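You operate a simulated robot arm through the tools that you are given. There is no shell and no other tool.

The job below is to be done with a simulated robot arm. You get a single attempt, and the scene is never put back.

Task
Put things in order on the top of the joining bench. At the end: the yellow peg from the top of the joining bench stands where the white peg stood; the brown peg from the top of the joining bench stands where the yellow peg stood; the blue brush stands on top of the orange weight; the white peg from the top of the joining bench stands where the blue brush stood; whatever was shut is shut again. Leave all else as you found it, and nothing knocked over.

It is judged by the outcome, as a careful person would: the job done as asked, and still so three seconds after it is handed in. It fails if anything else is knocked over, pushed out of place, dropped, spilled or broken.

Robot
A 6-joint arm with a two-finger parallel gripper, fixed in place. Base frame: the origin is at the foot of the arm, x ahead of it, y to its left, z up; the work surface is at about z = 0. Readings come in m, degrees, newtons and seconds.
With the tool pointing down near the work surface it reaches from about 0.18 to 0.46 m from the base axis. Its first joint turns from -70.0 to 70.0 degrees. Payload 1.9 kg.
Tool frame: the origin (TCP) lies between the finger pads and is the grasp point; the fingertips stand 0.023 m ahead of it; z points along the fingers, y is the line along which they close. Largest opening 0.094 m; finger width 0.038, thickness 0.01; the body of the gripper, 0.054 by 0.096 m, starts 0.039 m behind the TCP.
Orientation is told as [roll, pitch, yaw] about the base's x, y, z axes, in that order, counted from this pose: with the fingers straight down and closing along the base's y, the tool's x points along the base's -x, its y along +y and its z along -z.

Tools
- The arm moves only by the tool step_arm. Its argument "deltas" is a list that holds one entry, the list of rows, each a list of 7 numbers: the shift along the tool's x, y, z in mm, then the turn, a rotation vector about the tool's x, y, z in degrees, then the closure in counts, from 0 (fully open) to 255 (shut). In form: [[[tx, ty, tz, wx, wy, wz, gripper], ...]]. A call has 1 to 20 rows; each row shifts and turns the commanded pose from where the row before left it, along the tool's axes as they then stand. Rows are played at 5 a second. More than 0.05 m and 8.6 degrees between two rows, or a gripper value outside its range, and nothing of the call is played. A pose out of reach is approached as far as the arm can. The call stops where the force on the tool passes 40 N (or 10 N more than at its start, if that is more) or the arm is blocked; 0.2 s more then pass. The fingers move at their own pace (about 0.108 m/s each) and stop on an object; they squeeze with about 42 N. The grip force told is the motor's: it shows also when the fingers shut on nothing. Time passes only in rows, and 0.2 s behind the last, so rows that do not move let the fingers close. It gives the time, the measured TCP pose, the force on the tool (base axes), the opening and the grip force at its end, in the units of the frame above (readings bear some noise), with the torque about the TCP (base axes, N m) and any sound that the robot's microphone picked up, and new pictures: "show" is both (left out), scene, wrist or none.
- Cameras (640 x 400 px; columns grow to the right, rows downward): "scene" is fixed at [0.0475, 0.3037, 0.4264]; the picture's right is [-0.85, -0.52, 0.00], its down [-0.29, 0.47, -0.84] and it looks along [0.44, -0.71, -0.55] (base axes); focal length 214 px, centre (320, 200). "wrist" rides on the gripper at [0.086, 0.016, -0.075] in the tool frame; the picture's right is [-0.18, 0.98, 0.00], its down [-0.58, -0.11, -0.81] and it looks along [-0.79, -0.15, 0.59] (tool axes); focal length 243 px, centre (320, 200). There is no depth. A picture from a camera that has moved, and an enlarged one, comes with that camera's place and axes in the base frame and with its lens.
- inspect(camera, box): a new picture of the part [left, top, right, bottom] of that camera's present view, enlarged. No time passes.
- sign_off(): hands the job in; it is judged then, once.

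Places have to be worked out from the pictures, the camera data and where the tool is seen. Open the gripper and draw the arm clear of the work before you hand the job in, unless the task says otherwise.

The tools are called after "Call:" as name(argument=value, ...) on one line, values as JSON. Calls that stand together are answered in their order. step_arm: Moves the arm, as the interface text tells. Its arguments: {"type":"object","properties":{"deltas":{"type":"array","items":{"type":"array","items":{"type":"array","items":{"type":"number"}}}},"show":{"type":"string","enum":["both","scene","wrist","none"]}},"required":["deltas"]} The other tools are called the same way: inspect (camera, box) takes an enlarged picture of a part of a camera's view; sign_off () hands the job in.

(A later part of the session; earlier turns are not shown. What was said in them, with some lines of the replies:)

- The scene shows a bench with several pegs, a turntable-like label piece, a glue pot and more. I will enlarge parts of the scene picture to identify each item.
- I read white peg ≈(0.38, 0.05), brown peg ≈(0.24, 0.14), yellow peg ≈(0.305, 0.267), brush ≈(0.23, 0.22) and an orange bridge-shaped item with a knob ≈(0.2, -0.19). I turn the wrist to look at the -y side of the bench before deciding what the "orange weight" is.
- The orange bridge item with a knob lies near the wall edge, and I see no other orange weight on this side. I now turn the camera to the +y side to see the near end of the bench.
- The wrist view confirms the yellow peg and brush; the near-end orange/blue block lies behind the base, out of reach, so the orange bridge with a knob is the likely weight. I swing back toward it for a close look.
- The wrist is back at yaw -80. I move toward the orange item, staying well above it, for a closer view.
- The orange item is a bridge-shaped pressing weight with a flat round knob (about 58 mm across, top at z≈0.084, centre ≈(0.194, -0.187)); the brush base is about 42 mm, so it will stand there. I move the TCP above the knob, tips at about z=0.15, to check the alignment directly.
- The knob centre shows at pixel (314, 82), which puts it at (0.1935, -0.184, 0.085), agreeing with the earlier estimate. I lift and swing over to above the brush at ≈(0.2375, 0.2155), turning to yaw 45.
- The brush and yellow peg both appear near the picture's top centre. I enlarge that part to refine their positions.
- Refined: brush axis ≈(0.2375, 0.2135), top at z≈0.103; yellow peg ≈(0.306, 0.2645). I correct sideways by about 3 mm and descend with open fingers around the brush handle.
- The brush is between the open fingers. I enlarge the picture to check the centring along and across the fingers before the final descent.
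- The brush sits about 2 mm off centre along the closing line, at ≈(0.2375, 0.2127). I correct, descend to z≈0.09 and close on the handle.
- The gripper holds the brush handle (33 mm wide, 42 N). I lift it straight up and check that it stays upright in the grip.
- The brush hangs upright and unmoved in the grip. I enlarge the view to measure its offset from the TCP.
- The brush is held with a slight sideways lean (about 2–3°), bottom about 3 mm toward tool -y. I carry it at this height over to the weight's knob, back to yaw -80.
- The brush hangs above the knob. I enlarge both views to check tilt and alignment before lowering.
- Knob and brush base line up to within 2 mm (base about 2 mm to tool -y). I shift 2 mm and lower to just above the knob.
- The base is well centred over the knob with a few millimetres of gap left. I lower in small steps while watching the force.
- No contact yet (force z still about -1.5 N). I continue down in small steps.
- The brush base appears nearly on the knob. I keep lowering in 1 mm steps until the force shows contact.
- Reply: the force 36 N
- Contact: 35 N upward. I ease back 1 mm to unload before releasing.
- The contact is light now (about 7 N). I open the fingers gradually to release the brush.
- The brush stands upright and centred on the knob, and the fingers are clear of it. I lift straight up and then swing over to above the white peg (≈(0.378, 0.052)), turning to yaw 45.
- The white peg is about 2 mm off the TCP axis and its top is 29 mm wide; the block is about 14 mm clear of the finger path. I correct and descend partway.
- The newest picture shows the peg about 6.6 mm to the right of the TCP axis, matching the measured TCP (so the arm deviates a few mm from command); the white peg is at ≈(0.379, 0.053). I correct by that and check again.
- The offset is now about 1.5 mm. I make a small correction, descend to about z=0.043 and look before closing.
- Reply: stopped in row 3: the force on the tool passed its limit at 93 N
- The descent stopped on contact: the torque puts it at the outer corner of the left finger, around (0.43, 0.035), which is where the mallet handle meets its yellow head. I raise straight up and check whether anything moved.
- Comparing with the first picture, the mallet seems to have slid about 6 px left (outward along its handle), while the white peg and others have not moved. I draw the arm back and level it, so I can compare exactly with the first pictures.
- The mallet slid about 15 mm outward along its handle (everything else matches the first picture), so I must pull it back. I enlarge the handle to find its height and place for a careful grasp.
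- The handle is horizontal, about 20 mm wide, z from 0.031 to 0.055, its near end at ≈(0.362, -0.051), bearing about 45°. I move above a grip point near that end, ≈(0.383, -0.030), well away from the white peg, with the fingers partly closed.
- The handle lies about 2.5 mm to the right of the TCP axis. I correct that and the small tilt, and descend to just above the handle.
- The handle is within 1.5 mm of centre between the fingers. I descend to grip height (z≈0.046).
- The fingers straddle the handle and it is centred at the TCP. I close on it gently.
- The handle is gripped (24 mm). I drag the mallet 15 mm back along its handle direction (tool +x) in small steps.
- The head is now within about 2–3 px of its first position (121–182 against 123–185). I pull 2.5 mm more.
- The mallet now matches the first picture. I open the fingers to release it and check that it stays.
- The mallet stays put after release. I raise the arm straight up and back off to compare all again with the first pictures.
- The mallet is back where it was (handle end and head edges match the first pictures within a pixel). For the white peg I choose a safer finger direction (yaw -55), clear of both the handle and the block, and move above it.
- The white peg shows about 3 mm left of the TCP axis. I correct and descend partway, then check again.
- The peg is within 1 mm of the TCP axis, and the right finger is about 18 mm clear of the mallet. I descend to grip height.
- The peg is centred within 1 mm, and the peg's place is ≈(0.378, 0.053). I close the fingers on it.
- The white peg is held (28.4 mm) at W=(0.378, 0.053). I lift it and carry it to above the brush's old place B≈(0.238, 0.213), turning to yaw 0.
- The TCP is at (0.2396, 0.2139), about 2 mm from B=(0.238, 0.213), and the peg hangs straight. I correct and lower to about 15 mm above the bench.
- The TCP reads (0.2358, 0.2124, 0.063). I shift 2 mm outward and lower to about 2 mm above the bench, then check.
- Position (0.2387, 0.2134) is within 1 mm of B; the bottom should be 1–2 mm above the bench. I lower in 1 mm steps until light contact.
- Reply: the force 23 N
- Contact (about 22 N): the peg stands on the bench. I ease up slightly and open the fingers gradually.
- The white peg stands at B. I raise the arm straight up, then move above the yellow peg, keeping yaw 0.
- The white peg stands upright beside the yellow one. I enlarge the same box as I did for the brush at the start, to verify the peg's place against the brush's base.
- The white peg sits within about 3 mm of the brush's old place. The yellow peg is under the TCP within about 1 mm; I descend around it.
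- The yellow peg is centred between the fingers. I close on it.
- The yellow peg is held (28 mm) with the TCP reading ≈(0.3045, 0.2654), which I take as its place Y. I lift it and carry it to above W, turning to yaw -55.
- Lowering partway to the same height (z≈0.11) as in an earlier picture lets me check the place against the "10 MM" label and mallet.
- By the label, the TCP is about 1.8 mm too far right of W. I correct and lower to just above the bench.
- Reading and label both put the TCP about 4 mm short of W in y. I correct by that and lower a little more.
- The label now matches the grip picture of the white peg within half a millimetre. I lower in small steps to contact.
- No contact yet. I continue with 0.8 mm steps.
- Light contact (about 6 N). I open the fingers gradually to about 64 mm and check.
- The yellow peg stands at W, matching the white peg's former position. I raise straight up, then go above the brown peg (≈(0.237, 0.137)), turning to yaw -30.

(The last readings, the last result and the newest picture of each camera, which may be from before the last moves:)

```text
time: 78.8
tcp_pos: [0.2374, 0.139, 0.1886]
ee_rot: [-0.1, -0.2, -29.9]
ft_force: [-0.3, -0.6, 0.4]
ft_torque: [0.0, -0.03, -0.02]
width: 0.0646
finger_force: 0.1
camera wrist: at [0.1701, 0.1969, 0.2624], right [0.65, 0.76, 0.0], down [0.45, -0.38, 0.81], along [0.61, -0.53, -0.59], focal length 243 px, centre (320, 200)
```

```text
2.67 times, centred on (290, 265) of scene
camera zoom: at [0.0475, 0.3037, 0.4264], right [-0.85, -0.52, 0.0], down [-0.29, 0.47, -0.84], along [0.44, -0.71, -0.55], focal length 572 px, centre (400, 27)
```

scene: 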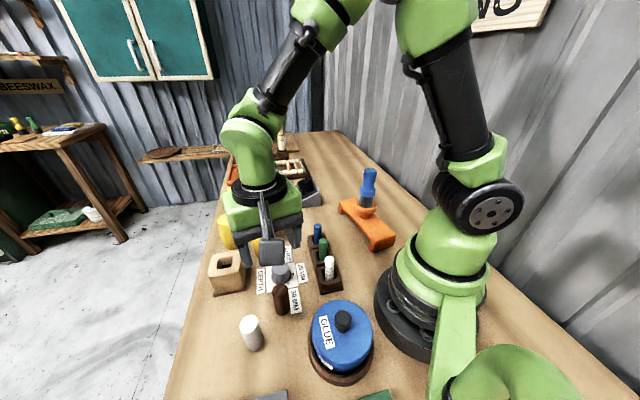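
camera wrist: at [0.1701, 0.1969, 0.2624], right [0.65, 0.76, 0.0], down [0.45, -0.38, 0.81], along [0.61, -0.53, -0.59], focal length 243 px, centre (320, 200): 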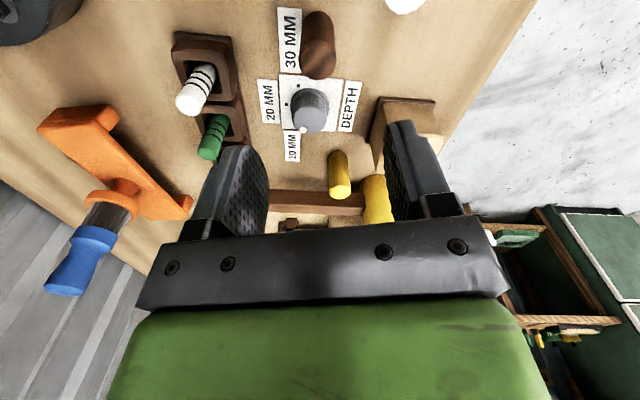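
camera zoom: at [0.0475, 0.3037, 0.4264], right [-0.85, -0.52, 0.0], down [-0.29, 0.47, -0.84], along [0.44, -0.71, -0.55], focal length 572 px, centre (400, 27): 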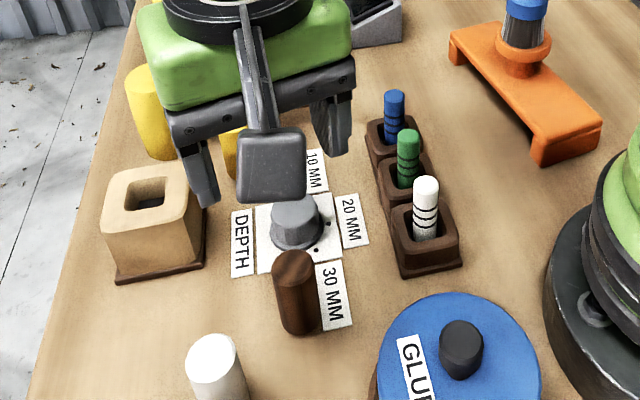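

The brown peg is within 2 mm of the TCP axis; the white peg, dial and rack are clear of the finger paths. I correct and descend around it.

Call:
step_arm(deltas=[[[-0.35, -2.0, 40, 0, 0, 0, 80], [0, 0, 40, 0, 0, 0, 80], [0, 0, 0, 0, 0, 0, 80], [0, 0, 0, 0, 0, 0, 80]]], show="wrist")

Call:
inspect(camera="wrist", box=[200, 0, 440, 200])

```text
time: 79.8
tcp_pos: [0.2357, 0.1374, 0.1059]
ee_rot: [-0.3, -0.2, -29.9]
ft_force: [0.3, -0.2, 0.6]
ft_torque: [-0.01, 0.01, -0.01]
width: 0.0646
finger_force: 0.1
camera wrist: at [0.1684, 0.1951, 0.1805], right [0.65, 0.76, 0.0], down [0.45, -0.38, 0.81], along [0.61, -0.53, -0.59], focal length 243 px, centre (320, 200)
```

wrist: 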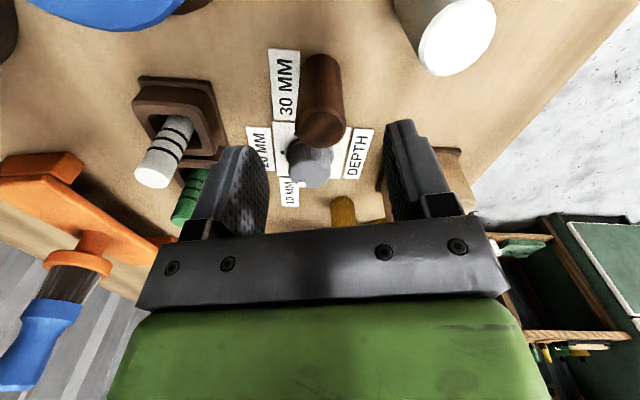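

```text
2.00 times, centred on (320, 100) of wrist
camera zoom: at [0.1684, 0.1951, 0.1805], right [0.65, 0.76, 0.0], down [0.45, -0.38, 0.81], along [0.61, -0.53, -0.59], focal length 485 px, centre (320, 400)
```

zoom: 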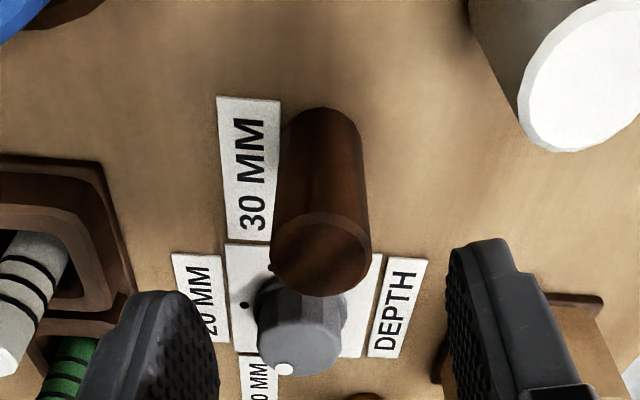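

The brown peg is centred exactly under the TCP. I descend to grip height and look.

Call:
step_arm(deltas=[[[0, 0, 30, 0, 0, 0, 80], [0, 0, 20, 0, 0, 0, 80], [0, 0, 12, 0, 0, 0, 80], [0, 0, 0, 0, 0, 0, 80], [0, 0, 0, 0, 0, 0, 80]]], show="both")

Call:
inspect(camera="wrist", box=[200, 60, 440, 240])

```text
time: 81.0
tcp_pos: [0.2353, 0.1376, 0.0468]
ee_rot: [-0.1, -0.2, -29.9]
ft_force: [0.1, 0.2, -0.1]
ft_torque: [-0.06, 0.02, 0.02]
width: 0.0647
finger_force: 0.1
camera wrist: at [0.168, 0.1952, 0.1199], right [0.65, 0.76, 0.0], down [0.45, -0.38, 0.81], along [0.61, -0.53, -0.59], focal length 243 px, centre (320, 200)
```

scene: 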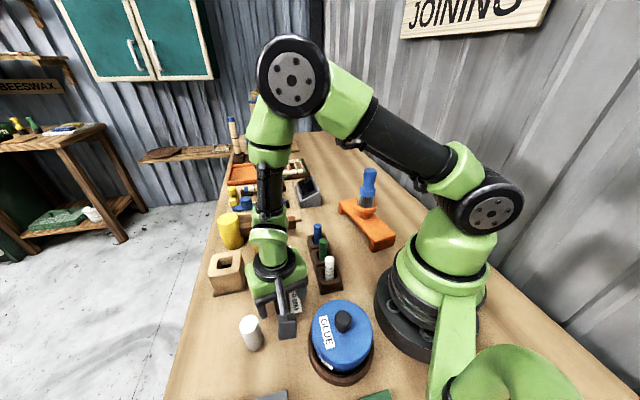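
wrist: 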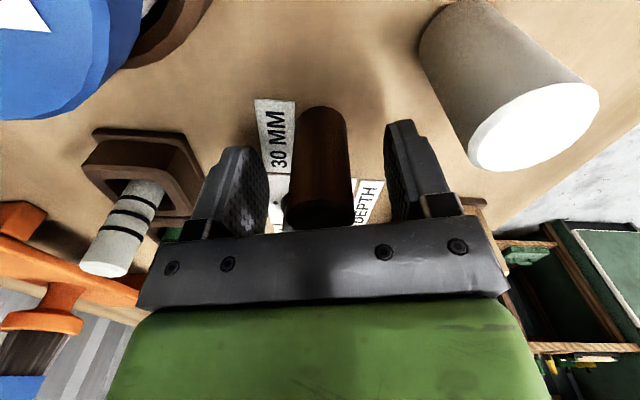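

```text
2.22 times, centred on (320, 150) of wrist
camera zoom: at [0.168, 0.1952, 0.1199], right [0.65, 0.76, 0.0], down [0.45, -0.38, 0.81], along [0.61, -0.53, -0.59], focal length 539 px, centre (320, 311)
```

zoom: 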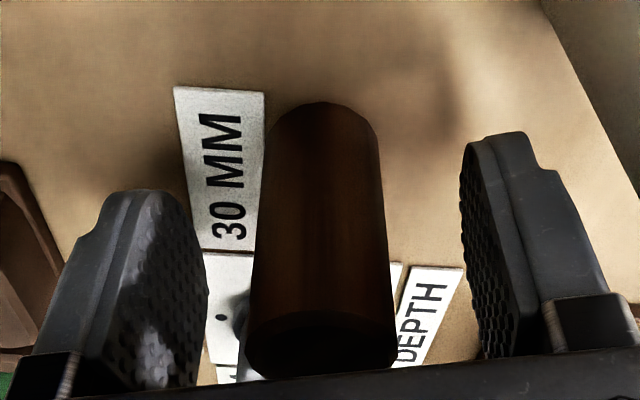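

The brown peg is centred between the fingers and the fingertips are above the label card. I close on it.

Call:
step_arm(deltas=[[[0, 0, 0, 0, 0, 0, 120], [0, 0, 0, 0, 0, 0, 150], [0, 0, 0, 0, 0, 0, 170], [0, 0, 0, 0, 0, 0, 190], [0, 0, 0, 0, 0, 0, 215], [0, 0, 0, 0, 0, 0, 215]]], show="wrist")

```text
time: 82.4
tcp_pos: [0.2355, 0.137, 0.0466]
ee_rot: [-0.3, -0.2, -29.9]
ft_force: [0.0, -0.1, -0.3]
ft_torque: [0.01, 0.03, -0.01]
width: 0.0283
finger_force: 42.1
camera wrist: at [0.1679, 0.1952, 0.12], right [0.65, 0.76, 0.0], down [0.45, -0.38, 0.81], along [0.61, -0.53, -0.59], focal length 243 px, centre (320, 200)
```

wrist: 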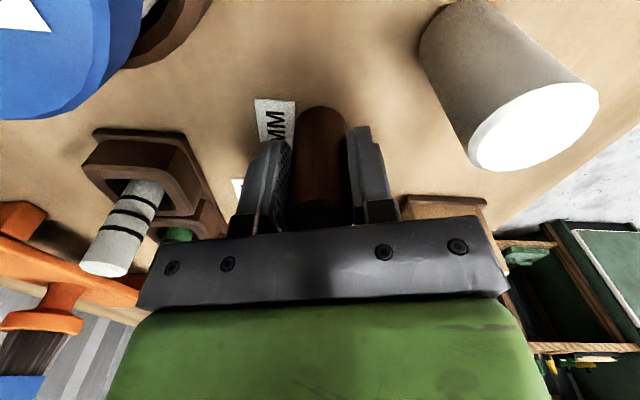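

The brown peg is held (28 mm). I lift it and carry it to above Y≈(0.3045, 0.2654), turning to yaw 0.

Call:
step_arm(deltas=[[[0, 0, -10, 0, 0, 0, 215], [0, 0, -40, 0, 0, 0, 215], [0, 0, -45, 0, 0, 0, 215], [0, 0, -45, 0, 0, 0, 215], [1.1, 36.4, 0, 0, 0, -7.5, 215], [-3.7, 36.3, 0, 0, 0, -7.5, 215], [-8.4, 35.5, 0, 0, 0, -7.5, 215], [-12.9, 34.1, 0, 0, 0, -7.5, 215], [0, 0, 0, 0, 0, 0, 215], [0, 0, 0, 0, 0, 0, 215]]], show="both")

Call:
inspect(camera="wrist", box=[200, 0, 440, 200])

Call:
inspect(camera="scene", box=[170, 190, 410, 340])

```text
time: 84.6
tcp_pos: [0.3043, 0.2642, 0.1846]
ee_rot: [-0.3, 0.0, 0.1]
ft_force: [-1.0, 0.1, -1.1]
ft_torque: [-0.03, 0.0, -0.03]
width: 0.0279
finger_force: 41.5
camera wrist: at [0.2177, 0.2807, 0.2582], right [0.18, 0.98, 0.0], down [0.58, -0.1, 0.81], along [0.79, -0.15, -0.59], focal length 243 px, centre (320, 200)
```

scene: 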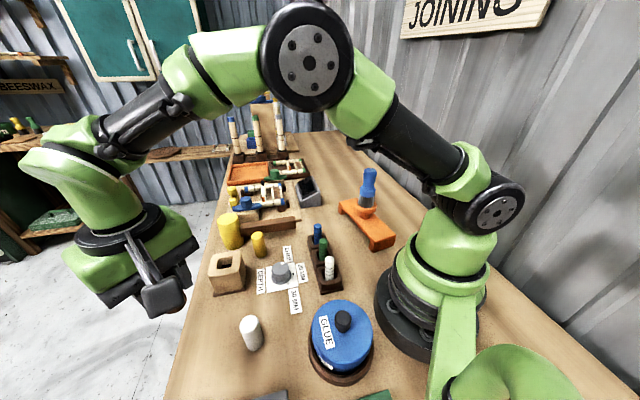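
wrist: 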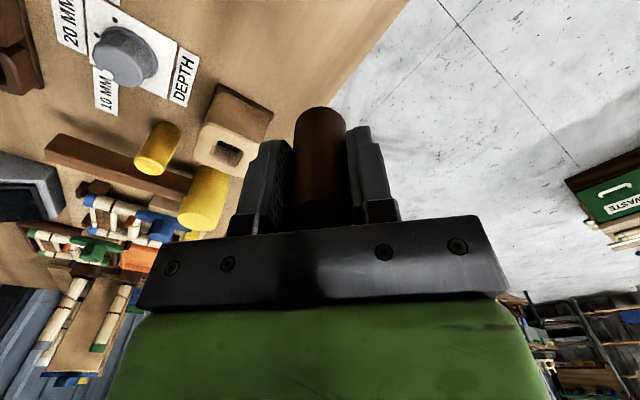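

```text
2.00 times, centred on (320, 100) of wrist
camera zoom: at [0.2177, 0.2807, 0.2582], right [0.18, 0.98, 0.0], down [0.58, -0.1, 0.81], along [0.79, -0.15, -0.59], focal length 485 px, centre (320, 400)
```

zoom: 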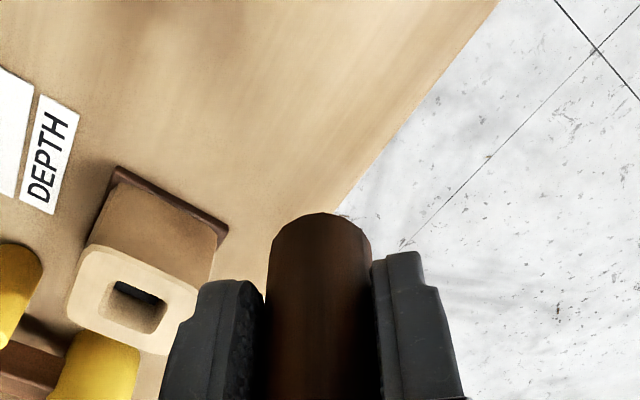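

```text
2.67 times, centred on (290, 265) of scene
camera zoom: at [0.0475, 0.3037, 0.4264], right [-0.85, -0.52, 0.0], down [-0.29, 0.47, -0.84], along [0.44, -0.71, -0.55], focal length 572 px, centre (400, 27)
```

zoom: 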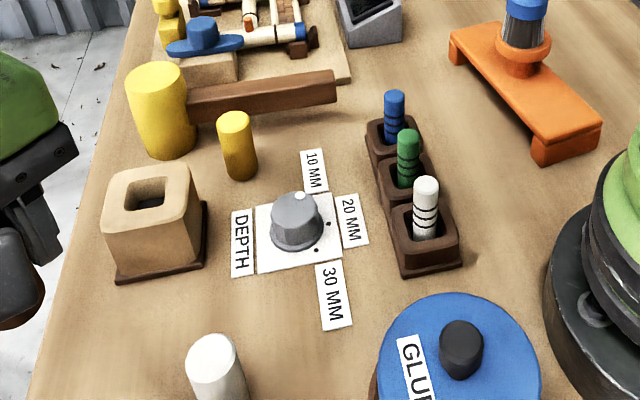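

The yellow peg sits exactly where the white one stood in the scene view. The TCP reads (0.3043, 0.2642), about 1 mm from the yellow peg's grip reading; I lower to about 18 mm above the bench and check again.

Call:
step_arm(deltas=[[[0, 1.2, 40, 0, 0, 0, 215], [0, 0, 40, 0, 0, 0, 215], [0, 0, 40, 0, 0, 0, 215], [0, 0, 10, 0, 0, 0, 215], [0, 0, 0, 0, 0, 0, 215], [0, 0, 0, 0, 0, 0, 215]]], show="both")

Call:
step_arm(deltas=[[[0, 0, 0, 0, 0, 0, 215]]], show="none")

```text
time: 86.0
tcp_pos: [0.3079, 0.2653, 0.0546]
ee_rot: [-0.3, -0.1, 0.0]
ft_force: [0.6, 0.4, 0.1]
ft_torque: [-0.03, -0.01, 0.01]
width: 0.0282
finger_force: 41.4
camera wrist: at [0.2206, 0.2808, 0.1287], right [0.18, 0.98, 0.0], down [0.58, -0.1, 0.81], along [0.79, -0.15, -0.59], focal length 243 px, centre (320, 200)
```

scene: 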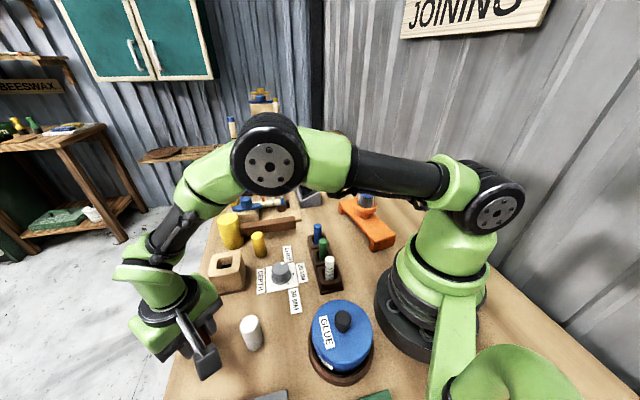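
wrist: 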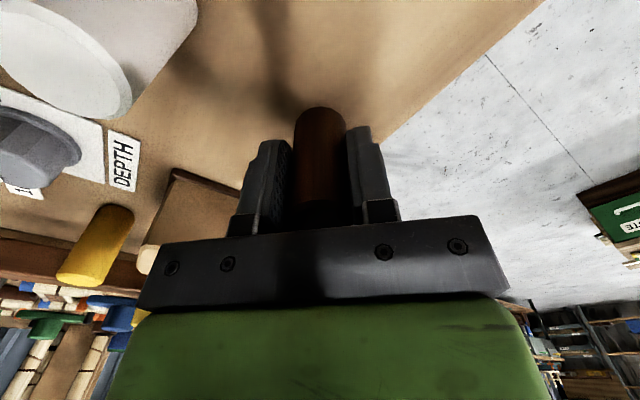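

```text
time: 86.4
tcp_pos: [0.3069, 0.2645, 0.0553]
ee_rot: [-0.3, -0.1, 0.1]
ft_force: [0.3, -1.0, -0.2]
ft_torque: [-0.01, 0.0, -0.01]
width: 0.0282
finger_force: 42.2
```

Readings average (0.3074, 0.2649), so about 3 mm too far out. I correct and lower to about 2 mm above the bench.

Call:
step_arm(deltas=[[[2.8, 0.5, 3, 0, 0, 0, 215], [0, 0, 3, 0, 0, 0, 215], [0, 0, 0, 0, 0, 0, 215], [0, 0, 0, 0, 0, 0, 215]]], show="wrist")

Call:
inspect(camera="wrist", box=[0, 60, 240, 240])

```text
time: 87.4
tcp_pos: [0.3027, 0.2647, 0.0479]
ee_rot: [-0.3, 0.0, 0.1]
ft_force: [0.1, -0.8, -1.3]
ft_torque: [0.0, 0.0, -0.02]
width: 0.0279
finger_force: 42.2
camera wrist: at [0.2169, 0.2812, 0.1223], right [0.18, 0.98, 0.0], down [0.58, -0.1, 0.81], along [0.79, -0.15, -0.59], focal length 243 px, centre (320, 200)
```

wrist: 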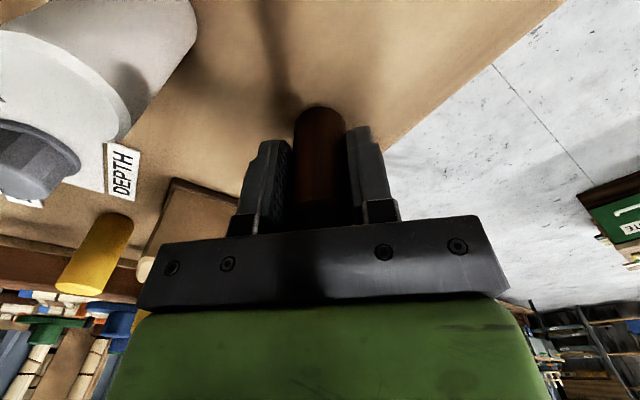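

```text
2.22 times, centred on (120, 150) of wrist
camera zoom: at [0.2169, 0.2812, 0.1223], right [0.18, 0.98, 0.0], down [0.58, -0.1, 0.81], along [0.79, -0.15, -0.59], focal length 539 px, centre (764, 311)
```

zoom: 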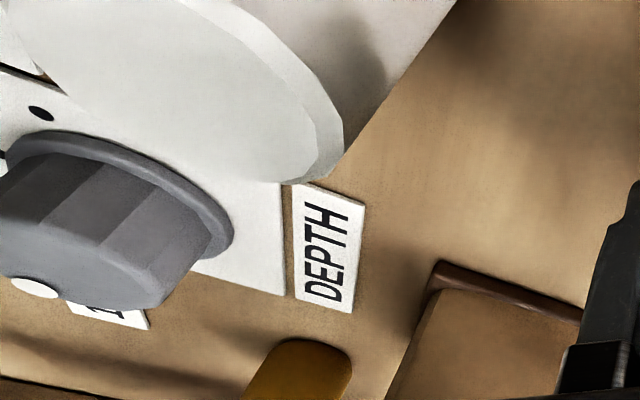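

Readings and the DEPTH label both put the TCP within about 1.5 mm of the yellow peg's place. I lower in small steps to contact.

Call:
step_arm(deltas=[[[-0.6, 0.6, 1, 0, 0, 0, 215], [0, 0, 0.5, 0, 0, 0, 215], [0, 0, 0, 0, 0, 0, 215]]], show="none")

```text
time: 88.2
tcp_pos: [0.3037, 0.2663, 0.0461]
ee_rot: [-0.3, -0.1, 0.1]
ft_force: [0.7, -1.1, 0.0]
ft_torque: [0.01, -0.01, 0.02]
width: 0.0283
finger_force: 42.4
```

No contact yet; the place reads (0.3037, 0.2663). I go on by 0.8 mm.

Call:
step_arm(deltas=[[[0, 0, 0.8, 0, 0, 0, 215], [0, 0, 0, 0, 0, 0, 215]]], show="none")

```text
time: 88.8
tcp_pos: [0.304, 0.2671, 0.046]
ee_rot: [-0.2, -0.1, 0.1]
ft_force: [-1.0, -2.1, 7.3]
ft_torque: [-0.09, 0.02, 0.03]
width: 0.0283
finger_force: 42.0
```

Light contact (about 7 N): the brown peg is on the bench. I open the fingers gradually.

Call:
step_arm(deltas=[[[0, 0, 0, 0, 0, 0, 180], [0, 0, 0, 0, 0, 0, 165], [0, 0, 0, 0, 0, 0, 150], [0, 0, 0, 0, 0, 0, 120], [0, 0, 0, 0, 0, 0, 90], [0, 0, 0, 0, 0, 0, 80]]], show="wrist")

Call:
inspect(camera="wrist", box=[200, 60, 440, 240])

```text
time: 90.2
tcp_pos: [0.3033, 0.2661, 0.0449]
ee_rot: [-0.3, -0.1, 0.0]
ft_force: [-0.7, 0.0, 0.0]
ft_torque: [0.01, 0.0, 0.0]
width: 0.0643
finger_force: 0.1
camera wrist: at [0.2169, 0.2828, 0.1197], right [0.18, 0.98, 0.0], down [0.58, -0.1, 0.81], along [0.79, -0.15, -0.59], focal length 243 px, centre (320, 200)
```

wrist: 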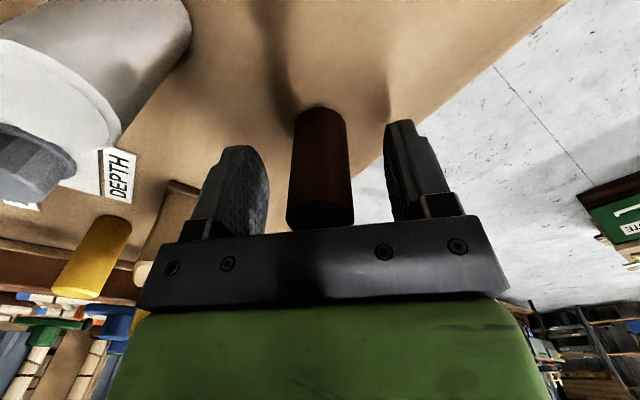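

```text
2.22 times, centred on (320, 150) of wrist
camera zoom: at [0.2169, 0.2828, 0.1197], right [0.18, 0.98, 0.0], down [0.58, -0.1, 0.81], along [0.79, -0.15, -0.59], focal length 539 px, centre (320, 311)
```

zoom: 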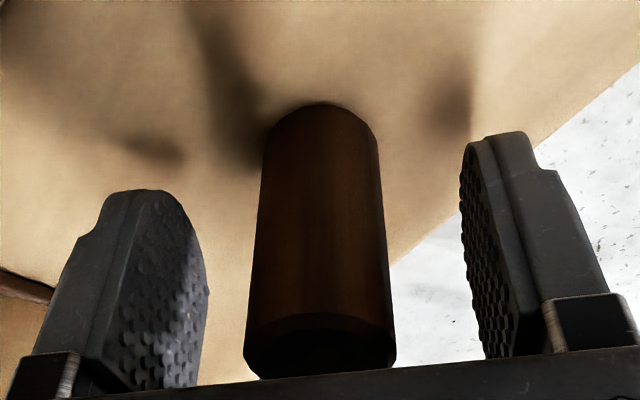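

The brown peg stands where the yellow one stood. I raise straight up and withdraw the arm toward its starting pose, gripper open, for a full check.

Call:
step_arm(deltas=[[[0, 0, -20, 0, 0, 0, 80], [0, 0, -40, 0, 0, 0, 80], [0, 0, -45, 0, 0, 0, 80], [0, 0, -45, 0, 0, 0, 0], [-2.5, -30, -20, 0, 0, 0, 0], [-2.5, -30, -20, 0, 0, 0, 0], [-2.5, -30, -20, 0, 0, 0, 0], [-2.5, -30, -20, 0, 0, 0, 0], [-2.5, -30, -20, 0, 0, 0, 0], [-2.5, -30, -20, 0, 0, 0, 0], [-2.5, -30, -20, 0, 0, 0, 0], [-2.5, -30, -18, 0, 0, 0, 0], [0, 0, 0, 0, 0, 0, 0]]], show="both")

Call:
inspect(camera="scene", box=[170, 190, 410, 340])

Call:
inspect(camera="scene", box=[160, 280, 400, 400])

Call:
inspect(camera="scene", box=[200, 80, 360, 230])

Call:
inspect(camera="scene", box=[210, 285, 300, 365])

```text
time: 93.0
tcp_pos: [0.3199, 0.0248, 0.3566]
ee_rot: [-0.3, -0.2, 0.1]
ft_force: [0.7, 0.6, 0.4]
ft_torque: [0.0, -0.03, 0.01]
width: 0.094
finger_force: 0.0
camera wrist: at [0.2335, 0.0417, 0.4297], right [0.18, 0.98, 0.0], down [0.58, -0.1, 0.81], along [0.79, -0.15, -0.59], focal length 243 px, centre (320, 200)
```

scene: 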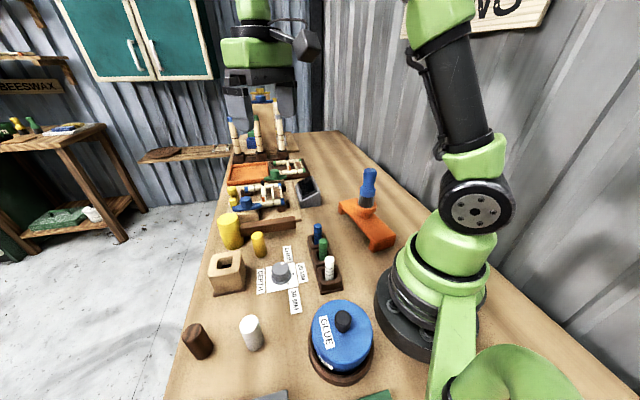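
wrist: 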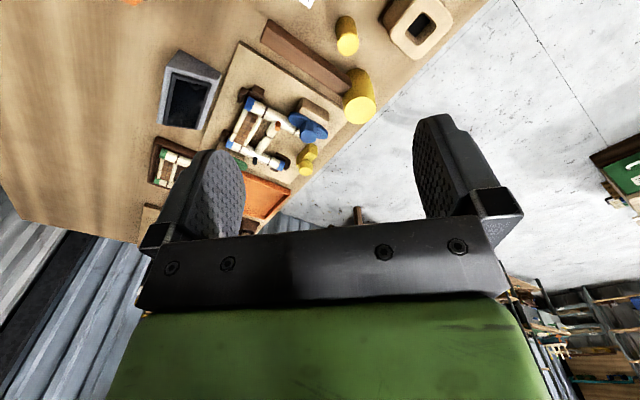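

```text
2.67 times, centred on (290, 265) of scene
camera zoom: at [0.0475, 0.3037, 0.4264], right [-0.85, -0.52, 0.0], down [-0.29, 0.47, -0.84], along [0.44, -0.71, -0.55], focal length 572 px, centre (400, 27)
```

zoom: 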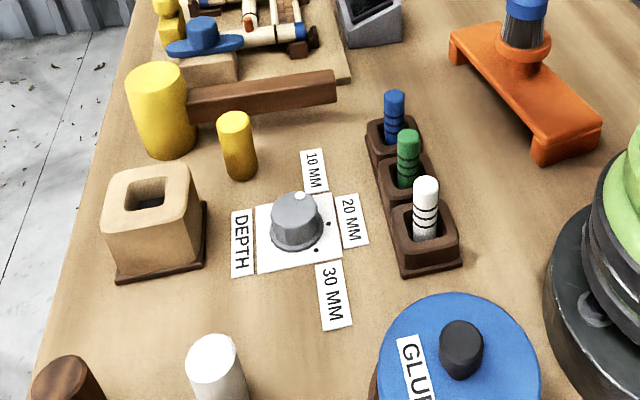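

```text
2.67 times, centred on (280, 340) of scene
camera zoom: at [0.0475, 0.3037, 0.4264], right [-0.85, -0.52, 0.0], down [-0.29, 0.47, -0.84], along [0.44, -0.71, -0.55], focal length 572 px, centre (427, -173)
```

zoom: 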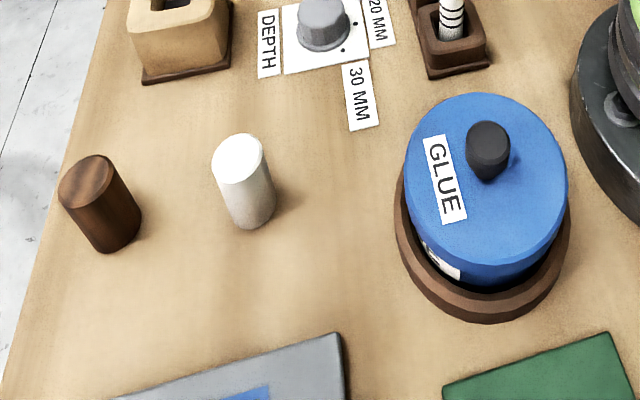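

```text
2.67 times, centred on (280, 155) of scene
camera zoom: at [0.0475, 0.3037, 0.4264], right [-0.85, -0.52, 0.0], down [-0.29, 0.47, -0.84], along [0.44, -0.71, -0.55], focal length 572 px, centre (427, 320)
```

zoom: 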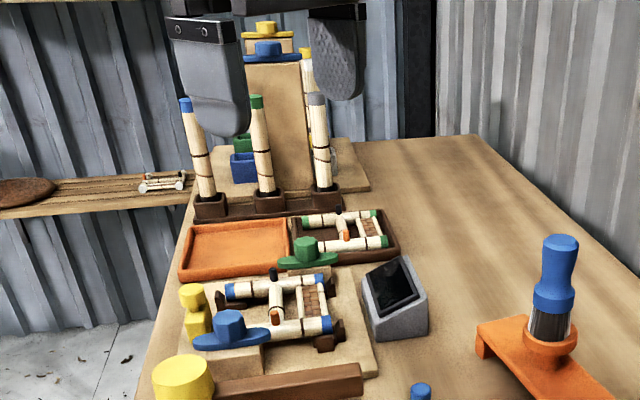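

```text
5.00 times, centred on (255, 325) of scene
camera zoom: at [0.0475, 0.3037, 0.4264], right [-0.85, -0.52, 0.0], down [-0.29, 0.47, -0.84], along [0.44, -0.71, -0.55], focal length 1072 px, centre (645, -425)
```

zoom: 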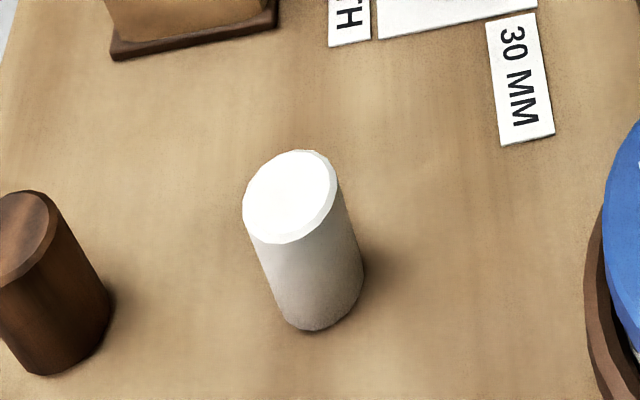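

Everything is standing: yellow at the white's place, brown at the yellow's, white at the brush's, brush on the weight. One last comparison of the mallet area with the very first wrist view, and of the brush on the weight.

Call:
inspect(camera="wrist", box=[130, 0, 470, 230])

Call:
inspect(camera="scene", box=[320, 150, 410, 260])

```text
1.74 times, centred on (300, 115) of wrist
camera zoom: at [0.2335, 0.0417, 0.4297], right [0.18, 0.98, 0.0], down [0.58, -0.1, 0.81], along [0.79, -0.15, -0.59], focal length 422 px, centre (355, 348)
```

zoom: 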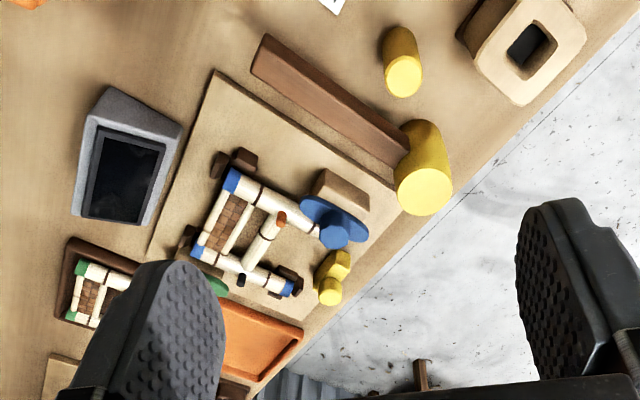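

```text
3.64 times, centred on (365, 205) of scene
camera zoom: at [0.0475, 0.3037, 0.4264], right [-0.85, -0.52, 0.0], down [-0.29, 0.47, -0.84], along [0.44, -0.71, -0.55], focal length 780 px, centre (156, 182)
```

zoom: 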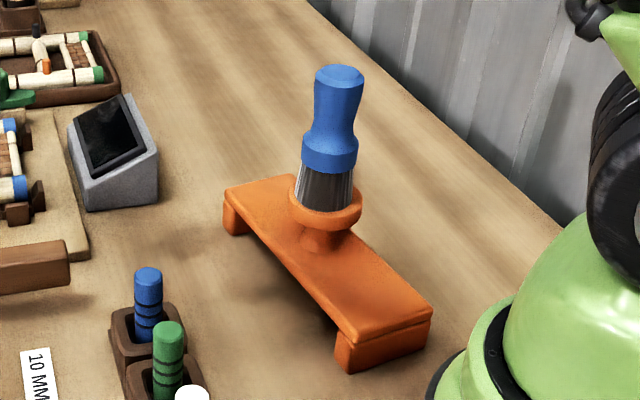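

All four moves are done, the brush stands upright on the weight, and the mallet lines up with the first wrist view to within a pixel or two. The glue pot was never opened and is still shut. The gripper is open and the arm is clear, so I hand the job in.

Call:
sign_off()

```text
The job is handed in.
```

The bench is set as you asked and I handed the job in, but I did bump the mallet along the way and had to put it back.

- **Yellow peg:** it stands where the white peg stood, matching the first scene picture.
- **Brown peg:** it stands about 3 mm from the yellow peg's exact spot.
- **White peg:** it stands about 3–4 mm from the exact centre of where the brush stood.
- **Blue brush:** it stands upright on the round knob of the orange weight. I took the orange bridge-shaped piece with the knob to be the weight; the only other orange block I saw in that area was out of reach behind the arm.
- **Shut things:** the glue pot stayed shut throughout; I opened nothing.

**Mallet:** on my first try at the white peg, a finger came down on the mallet's handle with about 93 N. That slid the mallet roughly 15 mm. I gripped the handle and pulled it back, and it now matches the first pictures to within about 1–2 mm. Nothing was knocked over or dropped, and I saw nothing else out of place in the final pictures.

At hand-in the gripper was open and the arm was back near its starting position, clear of the work.
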